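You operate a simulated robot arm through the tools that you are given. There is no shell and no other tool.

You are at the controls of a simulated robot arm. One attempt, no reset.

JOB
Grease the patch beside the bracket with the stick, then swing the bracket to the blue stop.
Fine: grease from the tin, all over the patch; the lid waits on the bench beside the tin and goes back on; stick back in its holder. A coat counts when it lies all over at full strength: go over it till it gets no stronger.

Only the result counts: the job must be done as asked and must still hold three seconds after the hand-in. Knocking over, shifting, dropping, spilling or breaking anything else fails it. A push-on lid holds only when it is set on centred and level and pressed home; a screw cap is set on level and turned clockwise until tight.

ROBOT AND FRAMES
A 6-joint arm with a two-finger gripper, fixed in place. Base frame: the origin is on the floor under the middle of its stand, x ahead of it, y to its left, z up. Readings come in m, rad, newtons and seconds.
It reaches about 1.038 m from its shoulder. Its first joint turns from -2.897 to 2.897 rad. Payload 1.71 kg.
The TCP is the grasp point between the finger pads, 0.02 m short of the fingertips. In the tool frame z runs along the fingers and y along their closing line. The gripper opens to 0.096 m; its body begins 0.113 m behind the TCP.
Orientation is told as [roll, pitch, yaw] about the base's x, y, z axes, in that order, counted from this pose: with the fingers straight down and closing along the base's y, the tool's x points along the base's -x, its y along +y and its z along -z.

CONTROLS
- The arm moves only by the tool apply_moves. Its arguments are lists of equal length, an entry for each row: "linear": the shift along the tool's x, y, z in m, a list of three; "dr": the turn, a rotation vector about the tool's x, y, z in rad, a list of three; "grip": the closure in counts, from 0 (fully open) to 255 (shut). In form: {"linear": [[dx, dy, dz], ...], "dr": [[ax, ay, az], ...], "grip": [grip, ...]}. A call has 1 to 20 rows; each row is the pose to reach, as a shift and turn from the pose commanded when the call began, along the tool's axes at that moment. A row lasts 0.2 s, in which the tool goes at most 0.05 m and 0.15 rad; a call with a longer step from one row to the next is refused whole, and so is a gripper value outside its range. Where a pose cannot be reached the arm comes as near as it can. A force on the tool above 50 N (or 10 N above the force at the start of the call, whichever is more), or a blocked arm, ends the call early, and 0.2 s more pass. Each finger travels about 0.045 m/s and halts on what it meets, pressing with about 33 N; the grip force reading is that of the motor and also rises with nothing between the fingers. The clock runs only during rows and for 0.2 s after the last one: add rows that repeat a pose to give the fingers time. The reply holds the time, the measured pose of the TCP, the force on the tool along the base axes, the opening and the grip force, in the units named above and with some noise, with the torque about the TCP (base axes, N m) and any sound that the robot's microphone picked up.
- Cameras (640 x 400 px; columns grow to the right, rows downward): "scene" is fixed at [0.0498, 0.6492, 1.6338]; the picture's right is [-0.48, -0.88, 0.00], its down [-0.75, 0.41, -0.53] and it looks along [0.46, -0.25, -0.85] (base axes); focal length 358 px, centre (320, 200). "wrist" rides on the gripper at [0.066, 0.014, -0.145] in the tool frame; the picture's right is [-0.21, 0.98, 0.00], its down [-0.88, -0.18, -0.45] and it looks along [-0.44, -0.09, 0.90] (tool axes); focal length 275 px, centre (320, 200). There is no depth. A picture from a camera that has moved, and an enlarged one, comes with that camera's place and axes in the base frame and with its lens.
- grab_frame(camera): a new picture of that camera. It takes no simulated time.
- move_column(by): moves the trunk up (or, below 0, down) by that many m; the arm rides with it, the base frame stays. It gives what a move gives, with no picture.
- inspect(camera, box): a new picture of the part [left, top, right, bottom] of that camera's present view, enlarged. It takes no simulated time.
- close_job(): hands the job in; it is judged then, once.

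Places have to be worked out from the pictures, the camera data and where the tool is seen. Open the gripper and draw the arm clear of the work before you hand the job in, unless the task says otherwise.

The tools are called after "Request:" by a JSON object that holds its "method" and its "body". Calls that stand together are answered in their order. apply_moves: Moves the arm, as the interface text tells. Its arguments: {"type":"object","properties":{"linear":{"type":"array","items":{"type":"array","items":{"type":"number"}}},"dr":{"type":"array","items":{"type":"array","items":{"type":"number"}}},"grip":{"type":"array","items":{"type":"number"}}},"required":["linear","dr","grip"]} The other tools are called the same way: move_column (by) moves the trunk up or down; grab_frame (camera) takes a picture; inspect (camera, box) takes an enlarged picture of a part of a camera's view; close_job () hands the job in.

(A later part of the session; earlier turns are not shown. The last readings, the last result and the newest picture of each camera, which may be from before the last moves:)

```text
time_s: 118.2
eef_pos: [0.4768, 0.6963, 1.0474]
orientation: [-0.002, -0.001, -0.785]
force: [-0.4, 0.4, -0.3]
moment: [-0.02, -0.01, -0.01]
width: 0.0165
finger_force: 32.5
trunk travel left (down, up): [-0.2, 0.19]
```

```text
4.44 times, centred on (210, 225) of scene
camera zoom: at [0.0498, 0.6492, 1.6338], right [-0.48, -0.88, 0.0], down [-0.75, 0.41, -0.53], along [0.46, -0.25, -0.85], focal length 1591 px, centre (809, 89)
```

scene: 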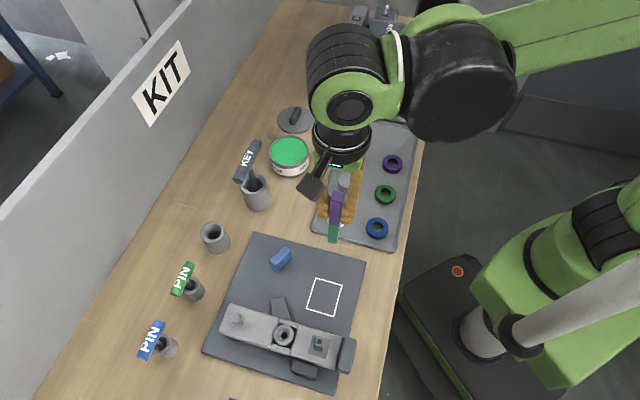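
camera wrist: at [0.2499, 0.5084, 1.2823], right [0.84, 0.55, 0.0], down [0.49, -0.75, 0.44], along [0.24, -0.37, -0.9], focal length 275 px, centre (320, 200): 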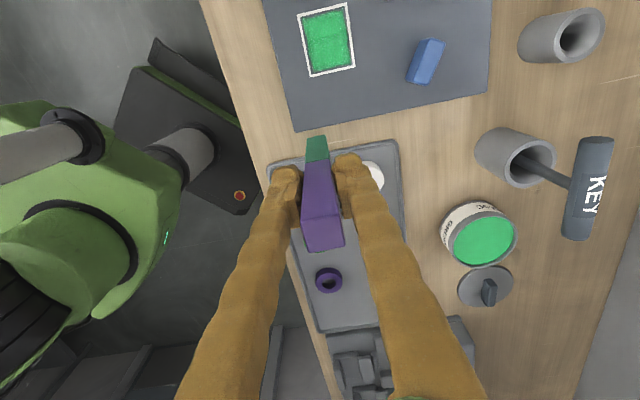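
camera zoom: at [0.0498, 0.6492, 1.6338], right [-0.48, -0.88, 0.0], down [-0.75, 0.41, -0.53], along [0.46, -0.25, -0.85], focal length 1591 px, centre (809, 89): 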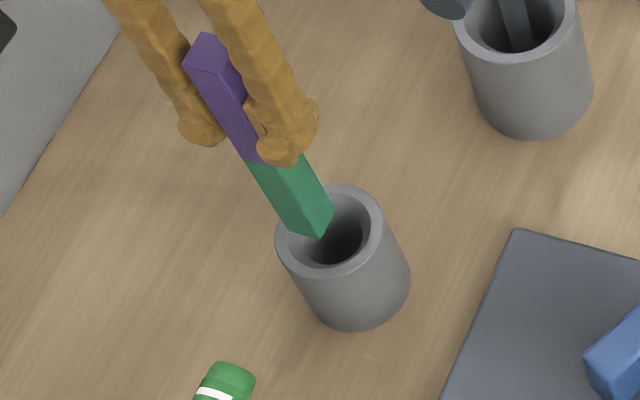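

Request:
{"method": "apply_moves", "body": {"linear": [[0, -0.002, 0.008], [0, -0.002, 0.02], [0, -0.002, 0.032], [0, -0.002, 0.044], [0, -0.002, 0.052], [0, -0.002, 0.052]], "dr": [[0, 0, 0], [0, 0, 0], [0, 0, 0], [0, 0, 0], [0, 0, 0], [0, 0, 0]], "grip": [255, 255, 255, 255, 255, 255]}}

Request:
{"method": "inspect", "body": {"camera": "wrist", "box": [250, 80, 390, 220]}}

Request:
{"method": "inspect", "body": {"camera": "scene", "box": [160, 180, 260, 270]}}

```text
time_s: 119.6
eef_pos: [0.4734, 0.6918, 0.9945]
orientation: [-0.002, 0.001, -0.786]
force: [3.3, -2.9, 0.1]
moment: [-0.16, -0.27, 0.04]
width: 0.0165
finger_force: 33.0
trunk travel left (down, up): [-0.2, 0.19]
```

```text
2.86 times, centred on (320, 150) of wrist
camera zoom: at [0.4374, 0.7477, 1.1407], right [0.84, 0.55, 0.0], down [0.49, -0.75, 0.44], along [0.24, -0.37, -0.9], focal length 786 px, centre (320, 343)
```

zoom: 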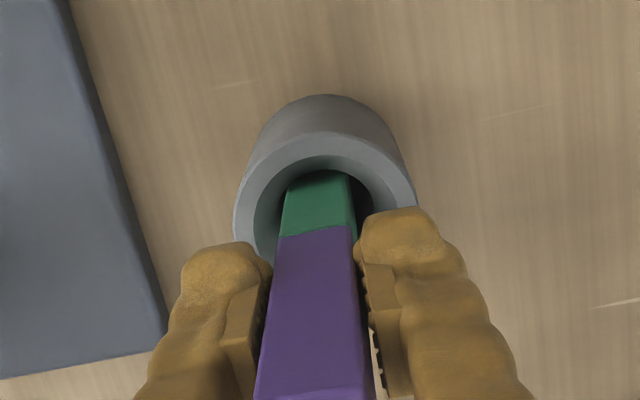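

```text
4.44 times, centred on (210, 225) of scene
camera zoom: at [0.0498, 0.6492, 1.6338], right [-0.48, -0.88, 0.0], down [-0.75, 0.41, -0.53], along [0.46, -0.25, -0.85], focal length 1591 px, centre (809, 89)
```

zoom: 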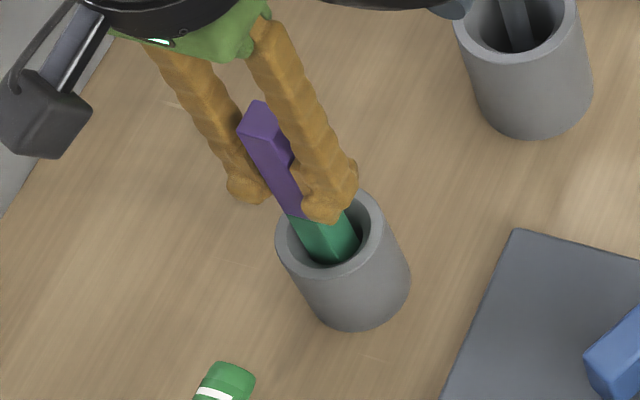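

The stick brushes the wall on its −v side (lateral ~4 N); I shift 4 mm the other way and continue down.

Request:
{"method": "apply_moves", "body": {"linear": [[-0.002, 0, 0], [-0.004, 0, 0], [-0.004, 0, 0.002], [-0.004, 0, 0.004], [-0.004, 0, 0.004]], "dr": [[0, 0, 0], [0, 0, 0], [0, 0, 0], [0, 0, 0], [0, 0, 0]], "grip": [255, 255, 255, 255, 255]}}

Request:
{"method": "inspect", "body": {"camera": "wrist", "box": [250, 80, 390, 220]}}

```text
time_s: 120.8
eef_pos: [0.477, 0.6892, 0.9906]
orientation: [-0.001, 0.001, -0.784]
force: [0.9, -0.5, -0.7]
moment: [0.0, 0.01, 0.03]
width: 0.0164
finger_force: 33.6
trunk travel left (down, up): [-0.2, 0.19]
```

```text
2.86 times, centred on (320, 150) of wrist
camera zoom: at [0.4399, 0.7452, 1.1364], right [0.84, 0.55, 0.0], down [0.49, -0.75, 0.44], along [0.24, -0.37, -0.9], focal length 786 px, centre (320, 343)
```

zoom: 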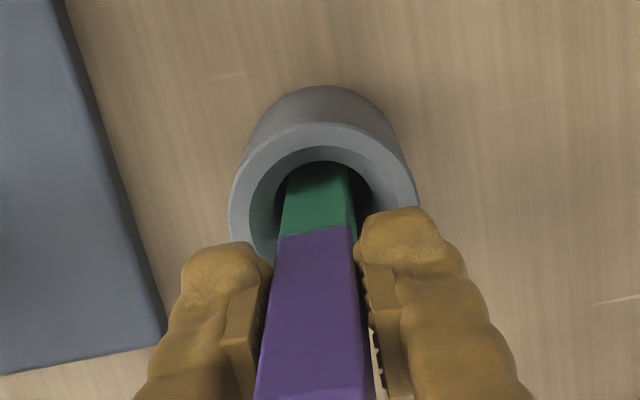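

Free now. Continue down gently to the holder floor.

Request:
{"method": "apply_moves", "body": {"linear": [[0, 0, 0.0015], [0, 0, 0.003], [0, 0, 0.003]], "dr": [[0, 0, 0], [0, 0, 0], [0, 0, 0]], "grip": [255, 255, 255]}}

```text
time_s: 121.6
eef_pos: [0.4752, 0.6903, 0.9869]
orientation: [-0.002, -0.001, -0.788]
force: [-0.2, 0.1, -0.5]
moment: [0.01, -0.03, -0.01]
width: 0.0162
finger_force: 32.9
trunk travel left (down, up): [-0.2, 0.19]
```

Request:
{"method": "apply_moves", "body": {"linear": [[0, 0, 0.001], [0, 0, 0.002], [0, 0, 0.002]], "dr": [[0, 0, 0], [0, 0, 0], [0, 0, 0]], "grip": [255, 255, 255]}}

```text
time_s: 122.4
eef_pos: [0.4774, 0.689, 0.9849]
orientation: [-0.002, 0.0, -0.785]
force: [-0.6, 0.5, -0.8]
moment: [0.0, 0.02, 0.02]
width: 0.0163
finger_force: 33.2
trunk travel left (down, up): [-0.2, 0.19]
```

Request:
{"method": "apply_moves", "body": {"linear": [[0, 0, 0.001], [0, 0, 0.002], [0, 0, 0.003], [0, 0, 0.003]], "dr": [[0, 0, 0], [0, 0, 0], [0, 0, 0], [0, 0, 0]], "grip": [255, 255, 255, 255]}}

Request:
{"method": "inspect", "body": {"camera": "scene", "box": [160, 180, 260, 270]}}

```text
time_s: 123.4
eef_pos: [0.4758, 0.6887, 0.9828]
orientation: [-0.003, -0.001, -0.784]
force: [-0.3, 0.3, -0.2]
moment: [0.02, 0.02, 0.0]
width: 0.0168
finger_force: 32.8
trunk travel left (down, up): [-0.2, 0.19]
```

```text
4.44 times, centred on (210, 225) of scene
camera zoom: at [0.0498, 0.6492, 1.6338], right [-0.48, -0.88, 0.0], down [-0.75, 0.41, -0.53], along [0.46, -0.25, -0.85], focal length 1591 px, centre (809, 89)
```

zoom: 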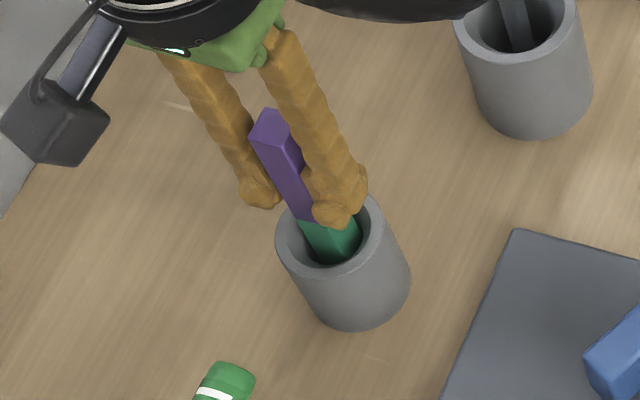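

Request:
{"method": "apply_moves", "body": {"linear": [[0, 0, 0.001], [0, 0, 0.002], [0, 0, 0.003], [0, 0, 0.003]], "dr": [[0, 0, 0], [0, 0, 0], [0, 0, 0], [0, 0, 0]], "grip": [255, 255, 255, 255]}}

```text
time_s: 124.4
eef_pos: [0.4762, 0.6893, 0.9805]
orientation: [-0.001, 0.002, -0.783]
force: [-0.1, 0.7, -0.9]
moment: [0.0, -0.02, 0.0]
width: 0.0166
finger_force: 33.0
trunk travel left (down, up): [-0.2, 0.19]
```

Request:
{"method": "apply_moves", "body": {"linear": [[0, 0, 0.001], [0, 0, 0.002], [0, 0, 0.003], [0, 0, 0.004], [0, 0, 0.004]], "dr": [[0, 0, 0], [0, 0, 0], [0, 0, 0], [0, 0, 0], [0, 0, 0]], "grip": [255, 255, 255, 255, 255]}}

Request:
{"method": "inspect", "body": {"camera": "scene", "box": [160, 180, 260, 270]}}

Request:
{"method": "grab_frame", "body": {"camera": "scene"}}

```text
time_s: 125.6
eef_pos: [0.4753, 0.6892, 0.9753]
orientation: [-0.002, 0.001, -0.785]
force: [-0.4, -0.3, -0.4]
moment: [-0.01, 0.0, -0.01]
width: 0.0165
finger_force: 33.0
trunk travel left (down, up): [-0.2, 0.19]
```

```text
4.44 times, centred on (210, 225) of scene
camera zoom: at [0.0498, 0.6492, 1.6338], right [-0.48, -0.88, 0.0], down [-0.75, 0.41, -0.53], along [0.46, -0.25, -0.85], focal length 1591 px, centre (809, 89)
```

zoom: 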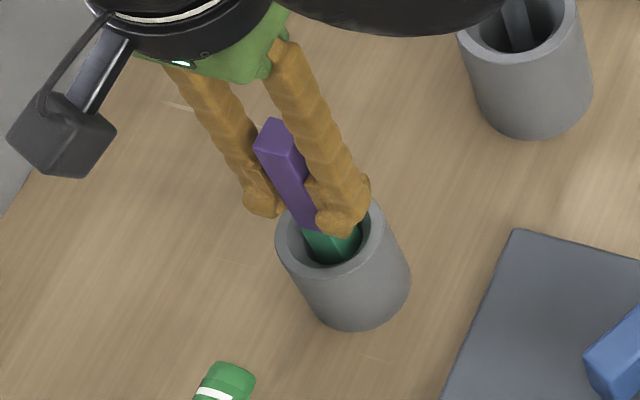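

```text
taken
```

scene: 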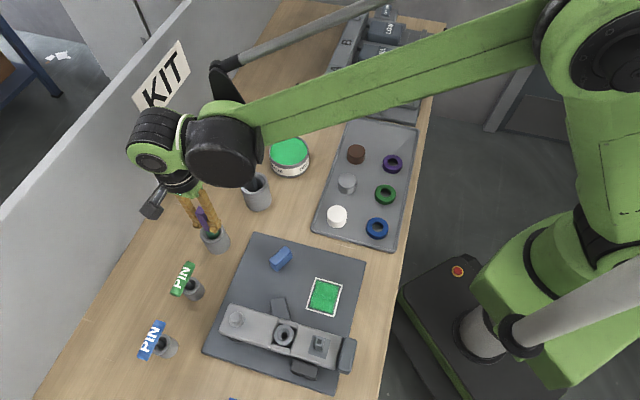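

No contact yet—the stick evidently slid up more at the first dip, so its foot should reach the bench level near TCP z≈0.973. Continue gently.

Request:
{"method": "apply_moves", "body": {"linear": [[0, 0, 0.001], [0, 0, 0.002], [0, 0, 0.002]], "dr": [[0, 0, 0], [0, 0, 0], [0, 0, 0]], "grip": [255, 255, 255]}}

```text
time_s: 126.4
eef_pos: [0.4772, 0.6889, 0.9737]
orientation: [-0.002, 0.001, -0.785]
force: [0.4, -0.4, -1.1]
moment: [-0.01, 0.01, -0.02]
width: 0.0166
finger_force: 32.8
trunk travel left (down, up): [-0.2, 0.19]
```

Request:
{"method": "apply_moves", "body": {"linear": [[0, 0, 0.001], [0, 0, 0.002], [0, 0, 0.003], [0, 0, 0.003]], "dr": [[0, 0, 0], [0, 0, 0], [0, 0, 0], [0, 0, 0]], "grip": [255, 255, 255, 255]}}

Request:
{"method": "inspect", "body": {"camera": "wrist", "box": [250, 80, 390, 220]}}

```text
time_s: 127.4
eef_pos: [0.4758, 0.6878, 0.9699]
orientation: [0.0, -0.001, -0.786]
force: [1.1, 0.5, 4.6]
moment: [-0.01, -0.1, 0.02]
width: 0.0165
finger_force: 32.7
trunk travel left (down, up): [-0.2, 0.19]
```

```text
2.86 times, centred on (320, 150) of wrist
camera zoom: at [0.4396, 0.7449, 1.117], right [0.84, 0.55, 0.0], down [0.49, -0.75, 0.44], along [0.24, -0.37, -0.9], focal length 786 px, centre (320, 343)
```

zoom: 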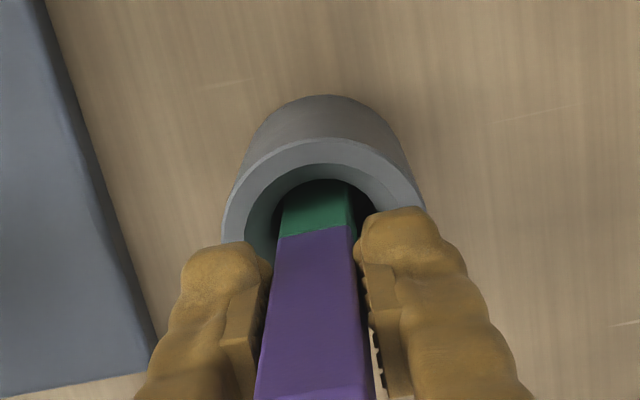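

Stick foot rests on the floor (4.6 N). I open the fingers slowly and rise straight up.

Request:
{"method": "apply_moves", "body": {"linear": [[0, 0, 0], [0, 0, 0], [0, 0, 0], [0, 0, 0], [0, 0, 0], [0, 0, -0.02], [0, 0, -0.05], [0, 0, -0.09], [0, 0, -0.13], [0, 0, -0.17], [0, 0, -0.21], [0, 0, -0.23], [0, 0, -0.23]], "dr": [[0, 0, 0], [0, 0, 0], [0, 0, 0], [0, 0, 0], [0, 0, 0], [0, 0, 0], [0, 0, 0], [0, 0, 0], [0, 0, 0], [0, 0, 0], [0, 0, 0], [0, 0, 0], [0, 0, 0]], "grip": [220, 180, 140, 100, 80, 80, 60, 40, 0, 0, 0, 0, 0]}}

Request:
{"method": "grab_frame", "body": {"camera": "wrist"}}

Request:
{"method": "inspect", "body": {"camera": "scene", "box": [160, 180, 260, 270]}}

Request:
{"method": "grab_frame", "body": {"camera": "scene"}}

```text
time_s: 130.2
eef_pos: [0.4763, 0.6893, 1.2023]
orientation: [0.001, 0.0, -0.785]
force: [0.1, 0.1, -0.5]
moment: [-0.03, -0.01, -0.02]
width: 0.0958
finger_force: 0.2
trunk travel left (down, up): [-0.2, 0.19]
```

```text
taken
camera wrist: at [0.4398, 0.7446, 1.3474], right [0.84, 0.55, 0.0], down [0.49, -0.75, 0.44], along [0.24, -0.37, -0.9], focal length 275 px, centre (320, 200)
```

wrist: 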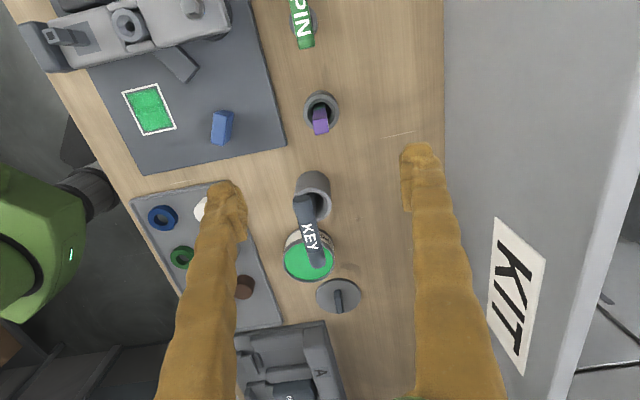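

```text
4.44 times, centred on (210, 225) of scene
camera zoom: at [0.0498, 0.6492, 1.6338], right [-0.48, -0.88, 0.0], down [-0.75, 0.41, -0.53], along [0.46, -0.25, -0.85], focal length 1591 px, centre (809, 89)
```

zoom: 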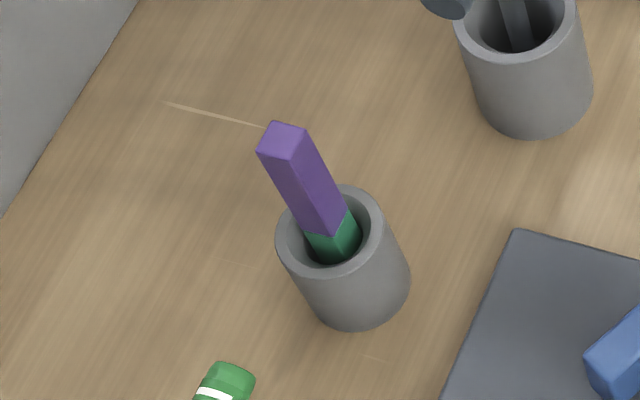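

```text
taken
```

scene: 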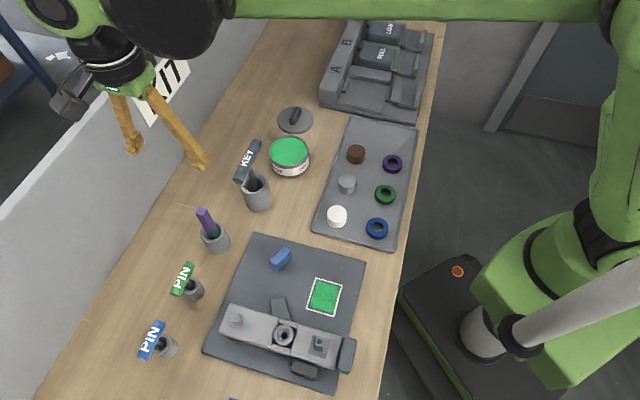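

The stick stands back in its holder. Next, fetch the lid at ≈(0.744, 0.354): travel high back over, yaw to match its knob, and lower to z≈1.05 to check alignment.

Request:
{"method": "apply_moves", "body": {"linear": [[-0.03, -0.003, 0], [-0.07, -0.008, 0], [-0.11, -0.012, 0], [-0.15, -0.017, 0], [-0.19, -0.021, 0], [-0.23, -0.026, 0], [-0.27, -0.03, 0], [-0.31, -0.035, 0], [-0.35, -0.039, 0], [-0.39, -0.044, 0], [-0.426, -0.0478, 0], [-0.426, -0.0478, 0.04], [-0.426, -0.0478, 0.08], [-0.426, -0.0478, 0.12], [-0.426, -0.0478, 0.15], [-0.426, -0.0478, 0.15]], "dr": [[0, 0, 0], [0, 0, 0], [0, 0, 0], [0, 0, 0], [0, 0, 0], [0, 0, 0], [0, 0, 0], [0, 0, 0.02], [0, 0, 0.04], [0, 0, 0.06], [0, 0, 0.06], [0, 0, 0.06], [0, 0, 0.06], [0, 0, 0.06], [0, 0, 0.06], [0, 0, 0.06]], "grip": [0, 0, 0, 0, 0, 0, 0, 0, 0, 0, 0, 0, 0, 0, 0, 0]}}

Request:
{"method": "inspect", "body": {"camera": "wrist", "box": [240, 60, 400, 200]}}

Request:
{"method": "grab_frame", "body": {"camera": "wrist"}}

```text
time_s: 133.6
eef_pos: [0.7448, 0.3546, 1.0494]
orientation: [-0.002, 0.0, -0.845]
force: [0.1, 0.4, -0.4]
moment: [-0.06, 0.03, 0.0]
width: 0.096
finger_force: 0.2
trunk travel left (down, up): [-0.2, 0.19]
```

```text
2.86 times, centred on (320, 130) of wrist
camera zoom: at [0.7116, 0.4138, 1.1949], right [0.87, 0.5, 0.0], down [0.44, -0.78, 0.44], along [0.22, -0.39, -0.9], focal length 786 px, centre (320, 400)
```

zoom: 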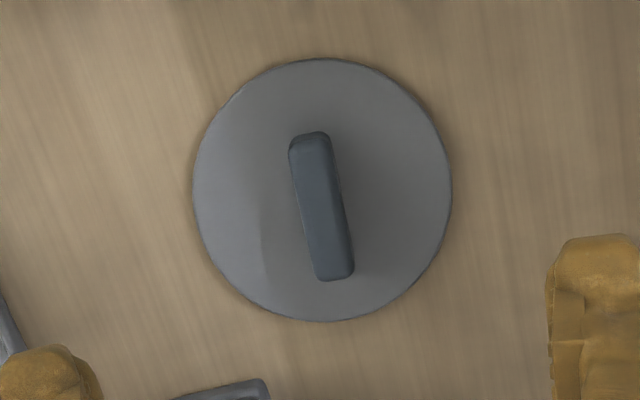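

```text
taken
camera wrist: at [0.7116, 0.4138, 1.1949], right [0.87, 0.5, 0.0], down [0.44, -0.78, 0.44], along [0.22, -0.39, -0.9], focal length 275 px, centre (320, 200)
```

wrist: 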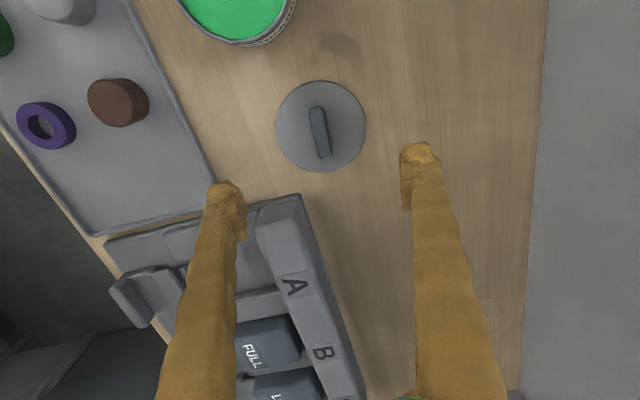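

Knob is aligned in yaw and ~3 mm off along its length. I shift by that, lower to TCP z≈0.906 (tips clear of the lid even when closing) and grip.

Request:
{"method": "apply_moves", "body": {"linear": [[0.003, 0.0007, 0.03], [0.003, 0.0007, 0.06], [0.003, 0.0007, 0.09], [0.003, 0.0007, 0.115], [0.003, 0.0007, 0.134], [0.003, 0.0007, 0.143], [0.003, 0.0007, 0.143], [0.003, 0.0007, 0.143]], "dr": [[0, 0, 0], [0, 0, 0], [0, 0, 0], [0, 0, 0], [0, 0, 0], [0, 0, 0], [0, 0, 0], [0, 0, 0]], "grip": [0, 0, 0, 0, 0, 0, 60, 100]}}

Request:
{"method": "inspect", "body": {"camera": "wrist", "box": [240, 90, 400, 230]}}

Request:
{"method": "inspect", "body": {"camera": "scene", "box": [250, 70, 340, 140]}}

```text
time_s: 135.4
eef_pos: [0.7425, 0.3553, 0.9058]
orientation: [-0.002, 0.0, -0.846]
force: [1.2, -0.3, 0.0]
moment: [0.01, -0.03, -0.02]
width: 0.0582
finger_force: 0.0
trunk travel left (down, up): [-0.2, 0.19]
```

```text
2.86 times, centred on (320, 160) of wrist
camera zoom: at [0.7092, 0.4145, 1.053], right [0.87, 0.5, 0.0], down [0.44, -0.78, 0.44], along [0.22, -0.39, -0.9], focal length 786 px, centre (320, 314)
```

zoom: 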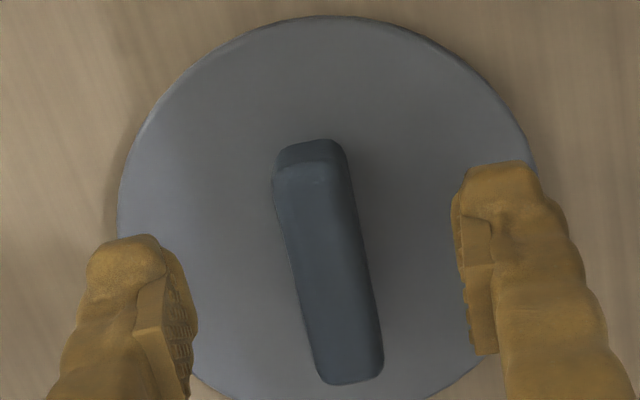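

```text
5.71 times, centred on (295, 105) of scene
camera zoom: at [0.0498, 0.6492, 1.6338], right [-0.48, -0.88, 0.0], down [-0.75, 0.41, -0.53], along [0.46, -0.25, -0.85], focal length 2045 px, centre (463, 743)
```

zoom: 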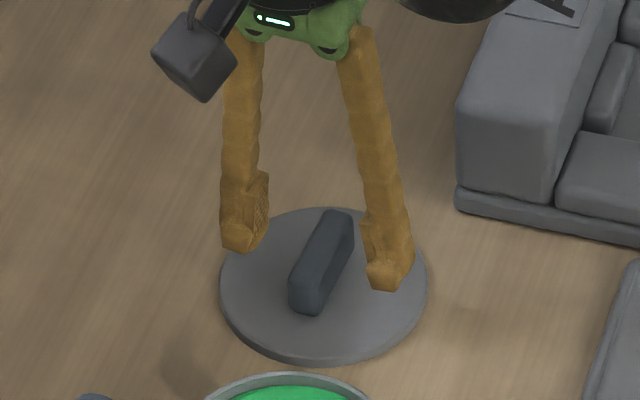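

Small residual offset (~2 mm each way); I correct it and close on the knob.

Request:
{"method": "apply_moves", "body": {"linear": [[0.002, 0.0017, 0], [0.002, 0.0017, 0], [0.002, 0.0017, 0], [0.002, 0.0017, 0], [0.002, 0.0017, 0], [0.002, 0.0017, 0], [0.002, 0.0017, 0], [0.002, 0.0017, 0]], "dr": [[0, 0, 0], [0, 0, 0], [0, 0, 0], [0, 0, 0], [0, 0, 0], [0, 0, 0], [0, 0, 0], [0, 0, 0]], "grip": [100, 130, 160, 190, 220, 255, 255, 255]}}

Request:
{"method": "inspect", "body": {"camera": "wrist", "box": [240, 90, 400, 230]}}

Request:
{"method": "inspect", "body": {"camera": "scene", "box": [250, 70, 340, 140]}}

```text
time_s: 136.9
eef_pos: [0.7255, 0.3583, 0.9211]
orientation: [0.013, -0.01, -0.846]
force: [-0.8, -0.1, 0.0]
moment: [0.01, -0.1, 0.0]
width: 0.0001
finger_force: 26.5
trunk travel left (down, up): [-0.2, 0.19]
stopped in row 7: the force on the tool passed its limit at 53 N (the readings are from after the stop); the commanded pose is now the measured one
```

```text
2.86 times, centred on (320, 160) of wrist
camera zoom: at [0.6905, 0.417, 1.0661], right [0.87, 0.5, 0.01], down [0.44, -0.78, 0.45], along [0.24, -0.39, -0.89], focal length 786 px, centre (320, 314)
```

zoom: 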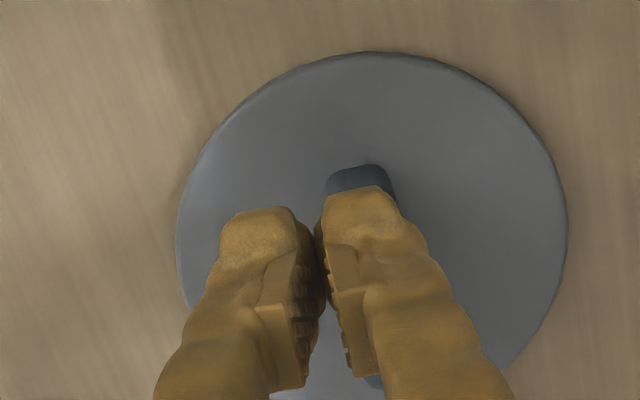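

```text
5.71 times, centred on (295, 105) of scene
camera zoom: at [0.0498, 0.6492, 1.6338], right [-0.48, -0.88, 0.0], down [-0.75, 0.41, -0.53], along [0.46, -0.25, -0.85], focal length 2045 px, centre (463, 743)
```

zoom: 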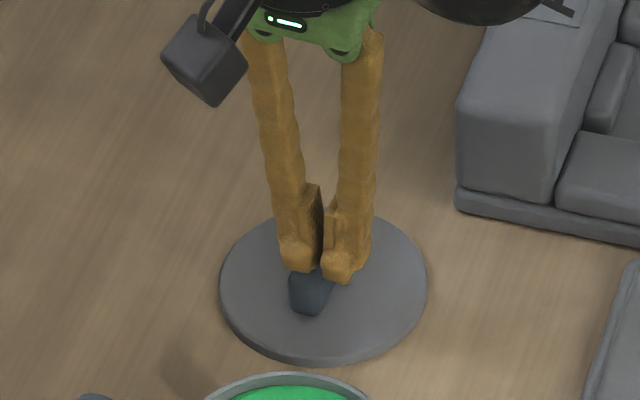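

The fingers squeezed off the knob (closed fully above it, arm pushed up/back); the lid itself hasn't moved. I'll rise, open, re-level the tool and look again.

Request:
{"method": "apply_moves", "body": {"linear": [[0, 0, -0.02], [0, 0, -0.05], [0, 0, -0.08], [0, 0, -0.11], [0, 0, -0.13], [0, 0, -0.13], [0, 0, -0.13], [0, 0, -0.13]], "dr": [[0, 0, 0], [0.006, 0.005, 0], [0.013, 0.01, 0], [0.013, 0.01, 0], [0.013, 0.01, 0], [0.013, 0.01, 0], [0.013, 0.01, 0], [0.013, 0.01, 0]], "grip": [255, 200, 150, 100, 50, 0, 0, 0]}}

Request:
{"method": "grab_frame", "body": {"camera": "wrist"}}

Request:
{"method": "inspect", "body": {"camera": "scene", "box": [250, 80, 340, 190]}}

```text
time_s: 138.7
eef_pos: [0.728, 0.3579, 1.0508]
orientation: [-0.003, 0.001, -0.845]
force: [0.3, 0.2, 0.5]
moment: [0.0, 0.0, 0.02]
width: 0.096
finger_force: 0.0
trunk travel left (down, up): [-0.2, 0.19]
```

```text
taken
camera wrist: at [0.6952, 0.4161, 1.1953], right [0.87, 0.5, 0.0], down [0.44, -0.78, 0.44], along [0.22, -0.39, -0.9], focal length 275 px, centre (320, 200)
```

wrist: 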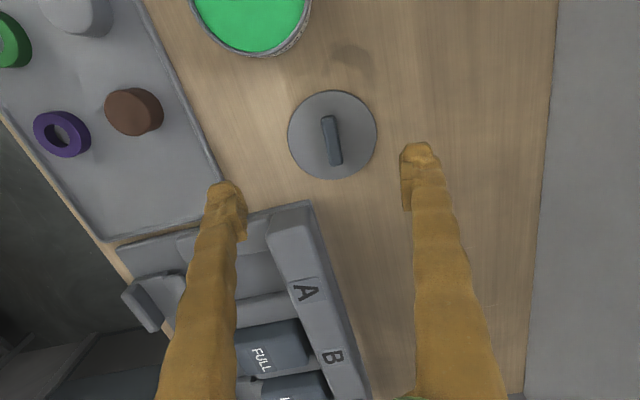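

```text
3.64 times, centred on (295, 135) of scene
camera zoom: at [0.0498, 0.6492, 1.6338], right [-0.48, -0.88, 0.0], down [-0.75, 0.41, -0.53], along [0.46, -0.25, -0.85], focal length 1301 px, centre (411, 436)
```

zoom: 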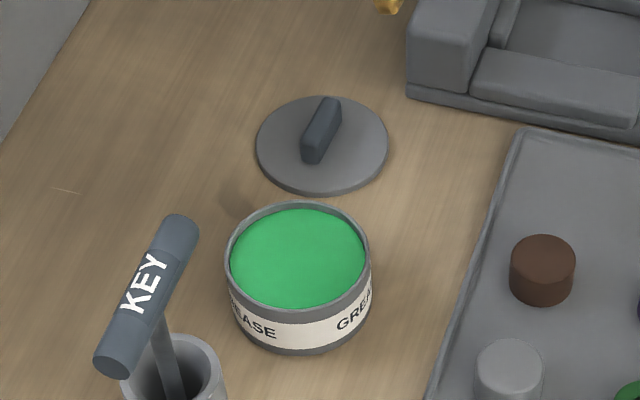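

Request:
{"method": "inspect", "body": {"camera": "scene", "box": [275, 100, 320, 140]}}

Request:
{"method": "inspect", "body": {"camera": "wrist", "box": [285, 85, 385, 185]}}

```text
10.00 times, centred on (298, 120) of scene
camera zoom: at [0.0498, 0.6492, 1.6338], right [-0.48, -0.88, 0.0], down [-0.75, 0.41, -0.53], along [0.46, -0.25, -0.85], focal length 3579 px, centre (545, 1000)
```

zoom: 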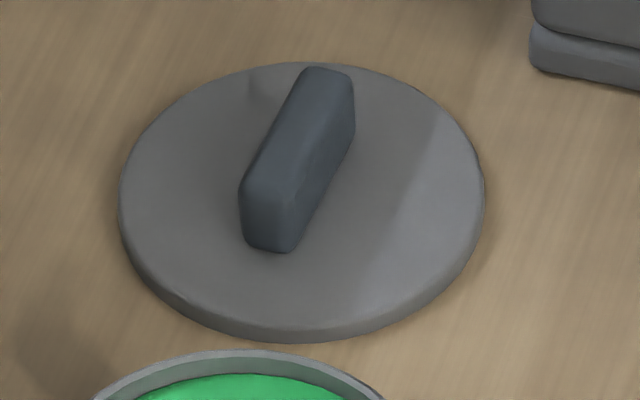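

```text
4.00 times, centred on (335, 135) of wrist
camera zoom: at [0.6952, 0.4161, 1.1953], right [0.87, 0.5, 0.0], down [0.44, -0.78, 0.44], along [0.22, -0.39, -0.9], focal length 1101 px, centre (260, 460)
```

zoom: 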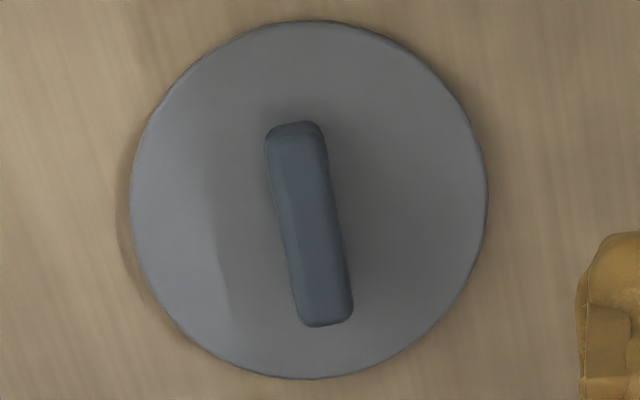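

The knob is only ~22 mm tall with rounded top edges; my grip was too high. I'll re-centre and go lower (TCP z≈0.899, where the lid was held when placed), closing in stages.

Request:
{"method": "apply_moves", "body": {"linear": [[-0.0095, 0.0118, 0.02], [-0.0095, 0.0118, 0.05], [-0.0095, 0.0118, 0.08], [-0.0095, 0.0118, 0.11], [-0.0095, 0.0118, 0.135], [-0.0095, 0.0118, 0.147], [-0.0095, 0.0118, 0.152], [-0.0095, 0.0118, 0.152], [-0.0095, 0.0118, 0.152], [-0.0095, 0.0118, 0.152]], "dr": [[0, 0, 0], [0, 0, 0], [0, 0, 0], [0, 0, 0], [0, 0, 0], [0, 0, 0], [0, 0, 0], [0, 0, 0], [0, 0, 0], [0, 0, 0]], "grip": [0, 0, 0, 0, 0, 0, 50, 100, 140, 160]}}

Request:
{"method": "inspect", "body": {"camera": "wrist", "box": [240, 90, 400, 230]}}

Request:
{"method": "inspect", "body": {"camera": "scene", "box": [265, 80, 325, 140]}}

```text
time_s: 140.9
eef_pos: [0.7424, 0.3588, 0.8973]
orientation: [-0.002, -0.001, -0.845]
force: [0.3, 0.3, -0.9]
moment: [0.0, 0.02, 0.02]
width: 0.0358
finger_force: 0.0
trunk travel left (down, up): [-0.2, 0.19]
```

```text
2.86 times, centred on (320, 160) of wrist
camera zoom: at [0.7094, 0.4176, 1.043], right [0.87, 0.5, 0.0], down [0.44, -0.78, 0.44], along [0.22, -0.39, -0.9], focal length 786 px, centre (320, 314)
```

zoom: 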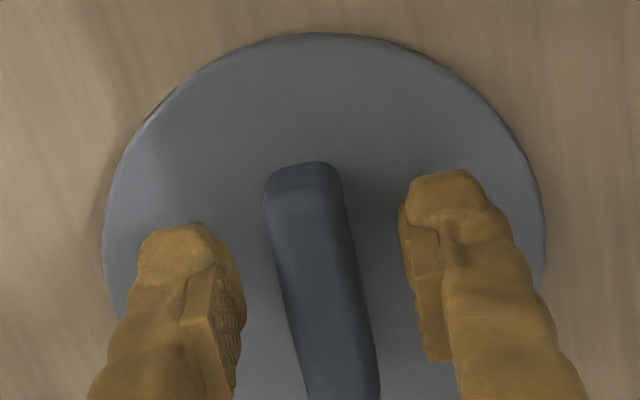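

```text
6.67 times, centred on (295, 110) of scene
camera zoom: at [0.0498, 0.6492, 1.6338], right [-0.48, -0.88, 0.0], down [-0.75, 0.41, -0.53], along [0.46, -0.25, -0.85], focal length 2386 px, centre (487, 800)
```

zoom: 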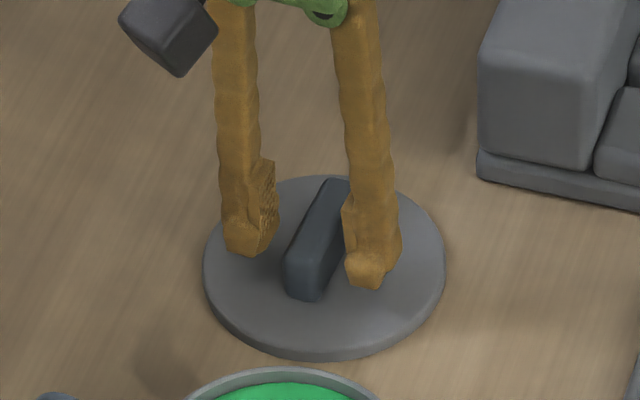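

Balanced around the knob. Close in stages and watch the force.

Request:
{"method": "apply_moves", "body": {"linear": [[0, 0, 0], [0, 0, 0], [0, 0, 0], [0, 0, 0]], "dr": [[0, 0, 0], [0, 0, 0], [0, 0, 0], [0, 0, 0]], "grip": [185, 200, 208, 208]}}

Request:
{"method": "inspect", "body": {"camera": "wrist", "box": [240, 90, 400, 230]}}

```text
time_s: 141.9
eef_pos: [0.7419, 0.3599, 0.8971]
orientation: [-0.001, 0.001, -0.845]
force: [-0.1, -0.9, 0.2]
moment: [-0.01, 0.0, 0.02]
width: 0.0178
finger_force: 0.0
trunk travel left (down, up): [-0.2, 0.19]
```

```text
2.86 times, centred on (320, 160) of wrist
camera zoom: at [0.7094, 0.4176, 1.0431], right [0.87, 0.5, 0.0], down [0.44, -0.78, 0.44], along [0.22, -0.39, -0.9], focal length 786 px, centre (320, 314)
```

zoom: 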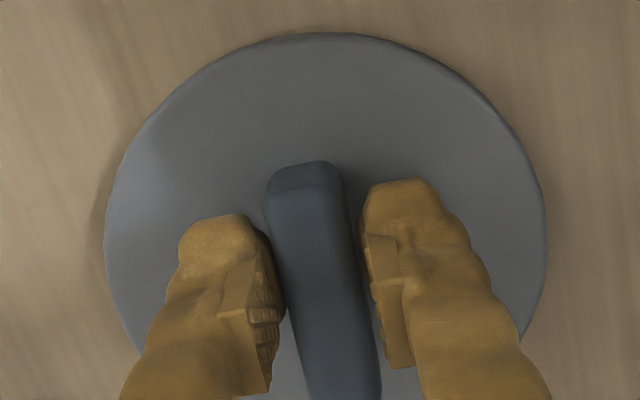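

Request:
{"method": "apply_moves", "body": {"linear": [[0, 0, 0], [0, 0, 0], [0, 0, 0]], "dr": [[0, 0, 0], [0, 0, 0], [0, 0, 0]], "grip": [214, 218, 222]}}

Request:
{"method": "inspect", "body": {"camera": "wrist", "box": [240, 90, 400, 230]}}

```text
time_s: 142.7
eef_pos: [0.7421, 0.3598, 0.8975]
orientation: [-0.003, 0.001, -0.846]
force: [0.8, -0.8, 0.8]
moment: [-0.03, 0.02, 0.0]
width: 0.0156
finger_force: 33.3
trunk travel left (down, up): [-0.2, 0.19]
```

```text
2.86 times, centred on (320, 160) of wrist
camera zoom: at [0.7094, 0.4177, 1.043], right [0.87, 0.5, 0.0], down [0.44, -0.78, 0.44], along [0.22, -0.39, -0.9], focal length 786 px, centre (320, 314)
```

zoom: 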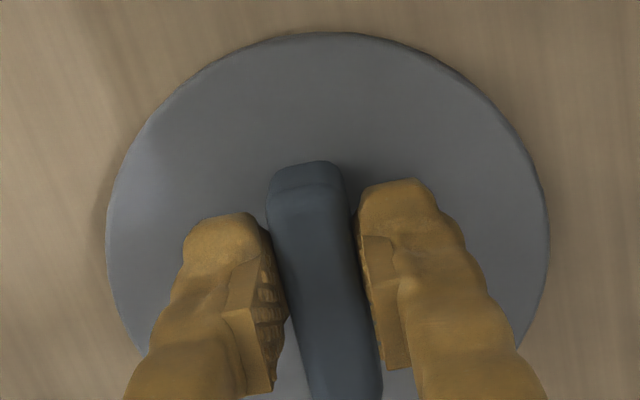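

The lid is gripped (0.0156 m, 33 N, no disturbance). I lift it and carry it to hover above the tin at ≈(0.612, 0.438).

Request:
{"method": "apply_moves", "body": {"linear": [[0, 0, -0.01], [0, 0, -0.03], [0, 0, -0.06], [0, 0, -0.09], [0.03, -0.0093, -0.1], [0.06, -0.0187, -0.1], [0.09, -0.028, -0.1], [0.12, -0.0374, -0.1], [0.147, -0.0458, -0.1], [0.147, -0.0458, -0.1]], "dr": [[0, 0, 0], [0, 0, 0], [0, 0, 0], [0, 0, 0], [0, 0, 0], [0, 0, 0], [0, 0, 0], [0, 0, 0], [0, 0, 0], [0, 0, 0]], "grip": [222, 222, 222, 222, 222, 222, 222, 222, 222, 222]}}

Request:
{"method": "inspect", "body": {"camera": "wrist", "box": [220, 60, 420, 240]}}

Request:
{"method": "inspect", "body": {"camera": "scene", "box": [230, 90, 340, 190]}}

```text
time_s: 144.9
eef_pos: [0.6094, 0.4395, 0.996]
orientation: [0.0, 0.0, -0.846]
force: [0.0, -0.2, -1.2]
moment: [0.01, -0.04, -0.01]
width: 0.0154
finger_force: 32.7
trunk travel left (down, up): [-0.2, 0.19]
```

```text
2.22 times, centred on (320, 150) of wrist
camera zoom: at [0.5765, 0.4977, 1.1417], right [0.87, 0.5, 0.0], down [0.44, -0.78, 0.44], along [0.22, -0.39, -0.9], focal length 612 px, centre (320, 311)
```

zoom: 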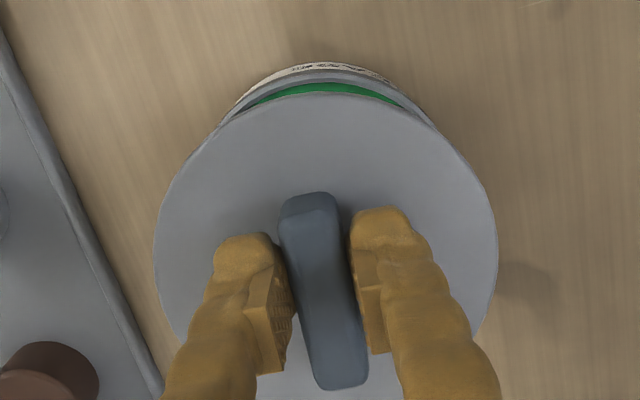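

```text
4.00 times, centred on (285, 140) of scene
camera zoom: at [0.0498, 0.6492, 1.6338], right [-0.48, -0.88, 0.0], down [-0.75, 0.41, -0.53], along [0.46, -0.25, -0.85], focal length 1432 px, centre (460, 440)
```

zoom: 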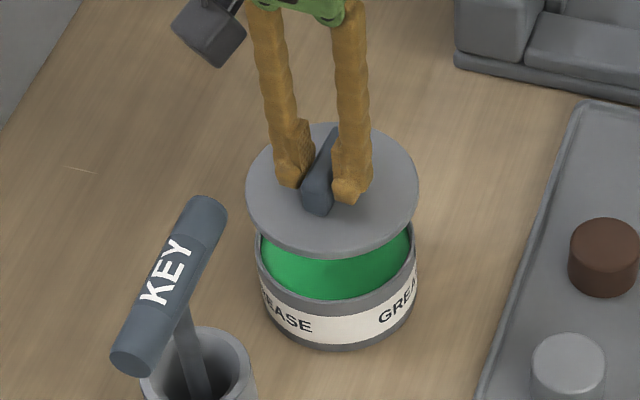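

Request:
{"method": "inspect", "body": {"camera": "wrist", "box": [260, 65, 390, 145]}}

Request:
{"method": "inspect", "body": {"camera": "scene", "box": [255, 110, 325, 180]}}

```text
4.92 times, centred on (325, 105) of wrist
camera zoom: at [0.5765, 0.4977, 1.1417], right [0.87, 0.5, 0.0], down [0.44, -0.78, 0.44], along [0.22, -0.39, -0.9], focal length 1355 px, centre (295, 668)
```

zoom: 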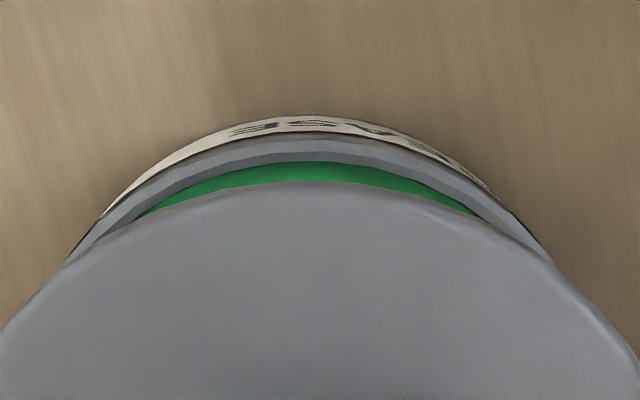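

```text
5.71 times, centred on (290, 145) of scene
camera zoom: at [0.0498, 0.6492, 1.6338], right [-0.48, -0.88, 0.0], down [-0.75, 0.41, -0.53], along [0.46, -0.25, -0.85], focal length 2045 px, centre (491, 514)
```

zoom: 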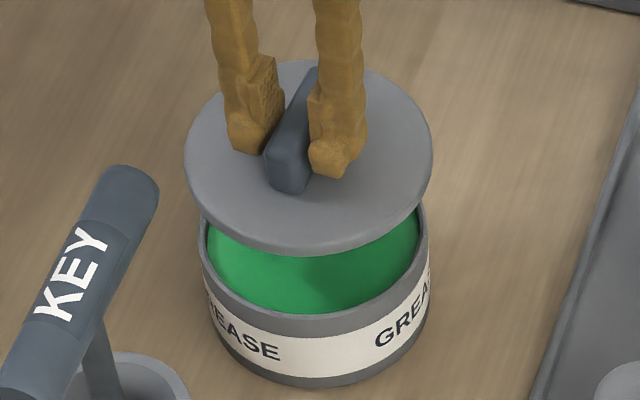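

Lid and tin appear concentric within ~1–2 mm. I apply a 1.5 mm correction and lower to just above the rim for a final check.

Request:
{"method": "apply_moves", "body": {"linear": [[0.0005, 0.0015, 0.01], [0.0005, 0.0015, 0.02], [0.0005, 0.0015, 0.03], [0.0005, 0.0015, 0.036], [0.0005, 0.0015, 0.036]], "dr": [[0, 0, 0], [0, 0, 0], [0, 0, 0], [0, 0, 0], [0, 0, 0]], "grip": [222, 222, 222, 222, 222]}}

Request:
{"method": "inspect", "body": {"camera": "wrist", "box": [240, 70, 400, 210]}}

Request:
{"method": "inspect", "body": {"camera": "scene", "box": [255, 110, 325, 180]}}

```text
time_s: 146.1
eef_pos: [0.611, 0.4408, 0.9617]
orientation: [-0.001, 0.001, -0.845]
force: [0.9, -0.6, -1.5]
moment: [-0.02, 0.03, 0.02]
width: 0.0153
finger_force: 33.3
trunk travel left (down, up): [-0.2, 0.19]
```

```text
2.86 times, centred on (320, 140) of wrist
camera zoom: at [0.5779, 0.4986, 1.1069], right [0.87, 0.5, 0.0], down [0.44, -0.78, 0.44], along [0.22, -0.39, -0.9], focal length 786 px, centre (320, 371)
```

zoom: 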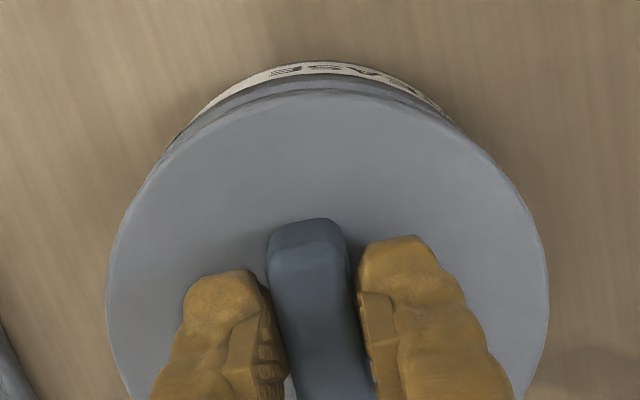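

```text
5.71 times, centred on (290, 145) of scene
camera zoom: at [0.0498, 0.6492, 1.6338], right [-0.48, -0.88, 0.0], down [-0.75, 0.41, -0.53], along [0.46, -0.25, -0.85], focal length 2045 px, centre (491, 514)
```

zoom: 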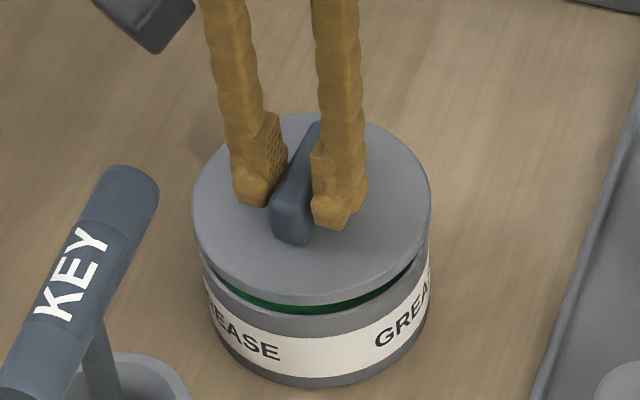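

Well centred and level. I lower in small steps, watching for contact.

Request:
{"method": "apply_moves", "body": {"linear": [[0, 0, 0.003], [0, 0, 0.006], [0, 0, 0.009], [0, 0, 0.009]], "dr": [[0, 0, 0], [0, 0, 0], [0, 0, 0], [0, 0, 0]], "grip": [222, 222, 222, 222]}}

Request:
{"method": "inspect", "body": {"camera": "scene", "box": [255, 110, 325, 180]}}

```text
time_s: 147.1
eef_pos: [0.6107, 0.4409, 0.9518]
orientation: [0.0, 0.0, -0.846]
force: [0.1, 2.5, 8.1]
moment: [-0.01, -0.06, -0.02]
width: 0.0155
finger_force: 32.8
trunk travel left (down, up): [-0.2, 0.19]
```

```text
5.71 times, centred on (290, 145) of scene
camera zoom: at [0.0498, 0.6492, 1.6338], right [-0.48, -0.88, 0.0], down [-0.75, 0.41, -0.53], along [0.46, -0.25, -0.85], focal length 2045 px, centre (491, 514)
```

zoom: 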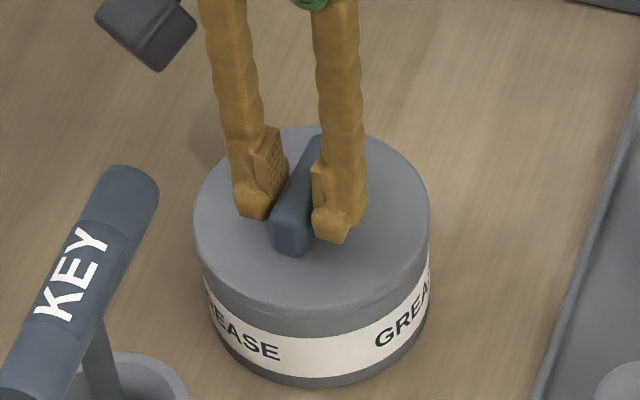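

Lid rests on the rim with 8 N, centred. Now press down progressively.

Request:
{"method": "apply_moves", "body": {"linear": [[0, 0, 0.001], [0, 0, 0.002], [0, 0, 0.003], [0, 0, 0.003]], "dr": [[0, 0, 0], [0, 0, 0], [0, 0, 0], [0, 0, 0]], "grip": [222, 222, 222, 222]}}

Request:
{"method": "inspect", "body": {"camera": "scene", "box": [255, 110, 325, 180]}}

```text
time_s: 148.1
eef_pos: [0.6104, 0.4405, 0.9503]
orientation: [-0.002, 0.0, -0.845]
force: [7.6, 5.7, 24.8]
moment: [0.09, -0.14, 0.03]
width: 0.0154
finger_force: 32.6
trunk travel left (down, up): [-0.2, 0.19]
```

```text
5.71 times, centred on (290, 145) of scene
camera zoom: at [0.0498, 0.6492, 1.6338], right [-0.48, -0.88, 0.0], down [-0.75, 0.41, -0.53], along [0.46, -0.25, -0.85], focal length 2045 px, centre (491, 514)
```

zoom: 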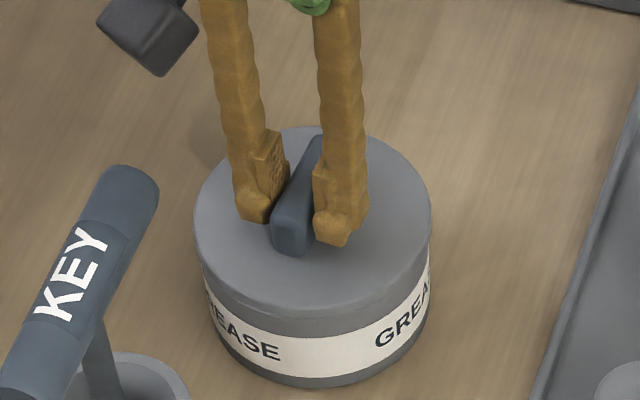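

A lateral reaction of ~9 N toward +u suggests the lid should shift ~1 mm that way. I relax slightly, shift, and press again.

Request:
{"method": "apply_moves", "body": {"linear": [[0, 0, -0.003], [0, 0.001, -0.003], [0, 0.001, -0.001], [0, 0.001, 0], [0, 0.001, 0]], "dr": [[0, 0, 0], [0, 0, 0], [0, 0, 0], [0, 0, 0], [0, 0, 0]], "grip": [222, 222, 222, 222, 222]}}

```text
time_s: 149.3
eef_pos: [0.6108, 0.4411, 0.9499]
orientation: [-0.002, -0.001, -0.844]
force: [2.3, 2.4, 13.5]
moment: [0.03, -0.02, -0.01]
width: 0.0158
finger_force: 33.4
trunk travel left (down, up): [-0.2, 0.19]
```

Request:
{"method": "apply_moves", "body": {"linear": [[0, 0.0003, 0.001], [0, 0.0003, 0.002], [0, 0.0003, 0.003], [0, 0.0003, 0.003]], "dr": [[0, 0, 0], [0, 0, 0], [0, 0, 0], [0, 0, 0]], "grip": [222, 222, 222, 222]}}

Request:
{"method": "inspect", "body": {"camera": "scene", "box": [255, 110, 325, 180]}}

```text
time_s: 150.3
eef_pos: [0.6107, 0.4416, 0.9477]
orientation: [-0.001, 0.001, -0.844]
force: [0.4, 7.8, 24.1]
moment: [0.16, 0.0, 0.02]
width: 0.0156
finger_force: 33.3
trunk travel left (down, up): [-0.2, 0.19]
```

```text
5.71 times, centred on (290, 145) of scene
camera zoom: at [0.0498, 0.6492, 1.6338], right [-0.48, -0.88, 0.0], down [-0.75, 0.41, -0.53], along [0.46, -0.25, -0.85], focal length 2045 px, centre (491, 514)
```

zoom: 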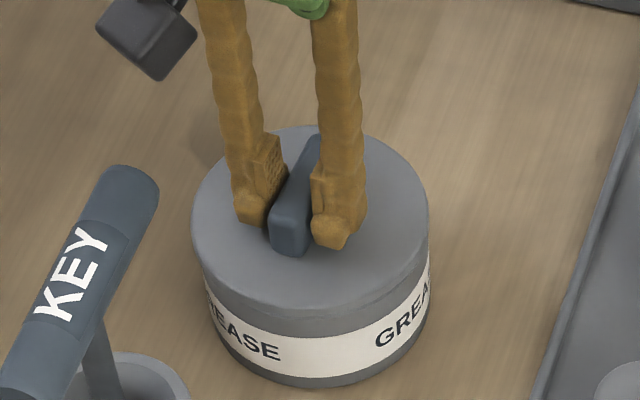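

Request:
{"method": "inspect", "body": {"camera": "wrist", "box": [240, 70, 400, 210]}}

Request:
{"method": "inspect", "body": {"camera": "scene", "box": [265, 120, 315, 180]}}

```text
2.86 times, centred on (320, 140) of wrist
camera zoom: at [0.5787, 0.4993, 1.0931], right [0.87, 0.5, 0.0], down [0.44, -0.78, 0.44], along [0.22, -0.39, -0.9], focal length 786 px, centre (320, 371)
```

zoom: 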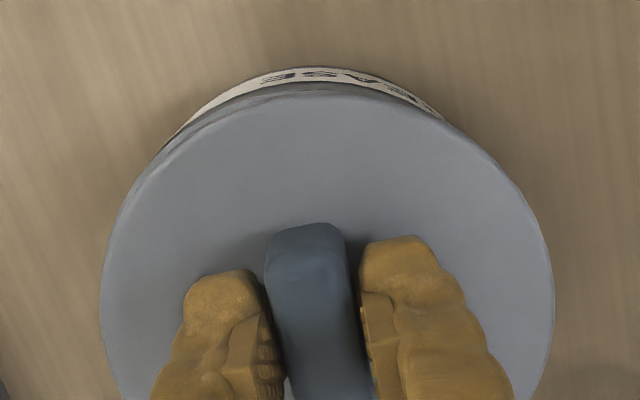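

```text
6.67 times, centred on (290, 150) of scene
camera zoom: at [0.0498, 0.6492, 1.6338], right [-0.48, -0.88, 0.0], down [-0.75, 0.41, -0.53], along [0.46, -0.25, -0.85], focal length 2386 px, centre (520, 533)
```

zoom: 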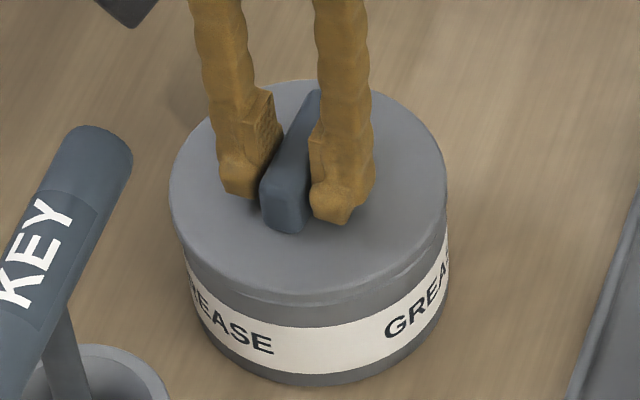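

Lid is within ~1 mm of concentric; the grip slides on the knob at ~25 N. I'll press further so the fingertips bear evenly on the lid either side of the knob.

Request:
{"method": "apply_moves", "body": {"linear": [[0.0003, -0.0007, 0.001], [0.0003, -0.0007, 0.002], [0.0003, -0.0007, 0.003], [0.0003, -0.0007, 0.004], [0.0003, -0.0007, 0.004]], "dr": [[0, 0, 0], [0, 0, 0], [0, 0, 0], [0, 0, 0], [0, 0, 0]], "grip": [222, 222, 222, 222, 222]}}

Request:
{"method": "inspect", "body": {"camera": "scene", "box": [265, 120, 315, 180]}}

```text
time_s: 151.5
eef_pos: [0.6106, 0.4392, 0.9431]
orientation: [-0.004, 0.001, -0.846]
force: [4.4, 7.1, 22.7]
moment: [0.07, -0.1, 0.02]
width: 0.0155
finger_force: 33.0
trunk travel left (down, up): [-0.2, 0.19]
```

```text
6.67 times, centred on (290, 150) of scene
camera zoom: at [0.0498, 0.6492, 1.6338], right [-0.48, -0.88, 0.0], down [-0.75, 0.41, -0.53], along [0.46, -0.25, -0.85], focal length 2386 px, centre (520, 533)
```

zoom: 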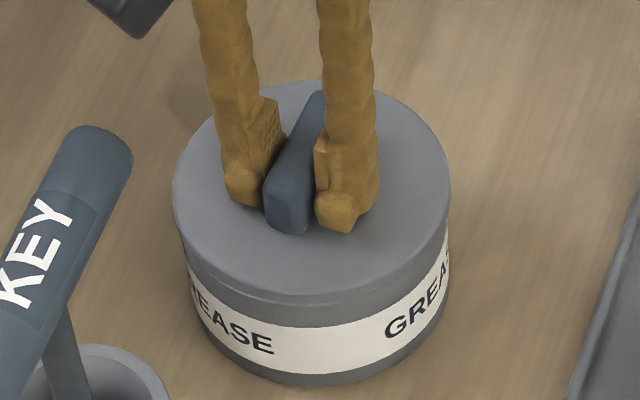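

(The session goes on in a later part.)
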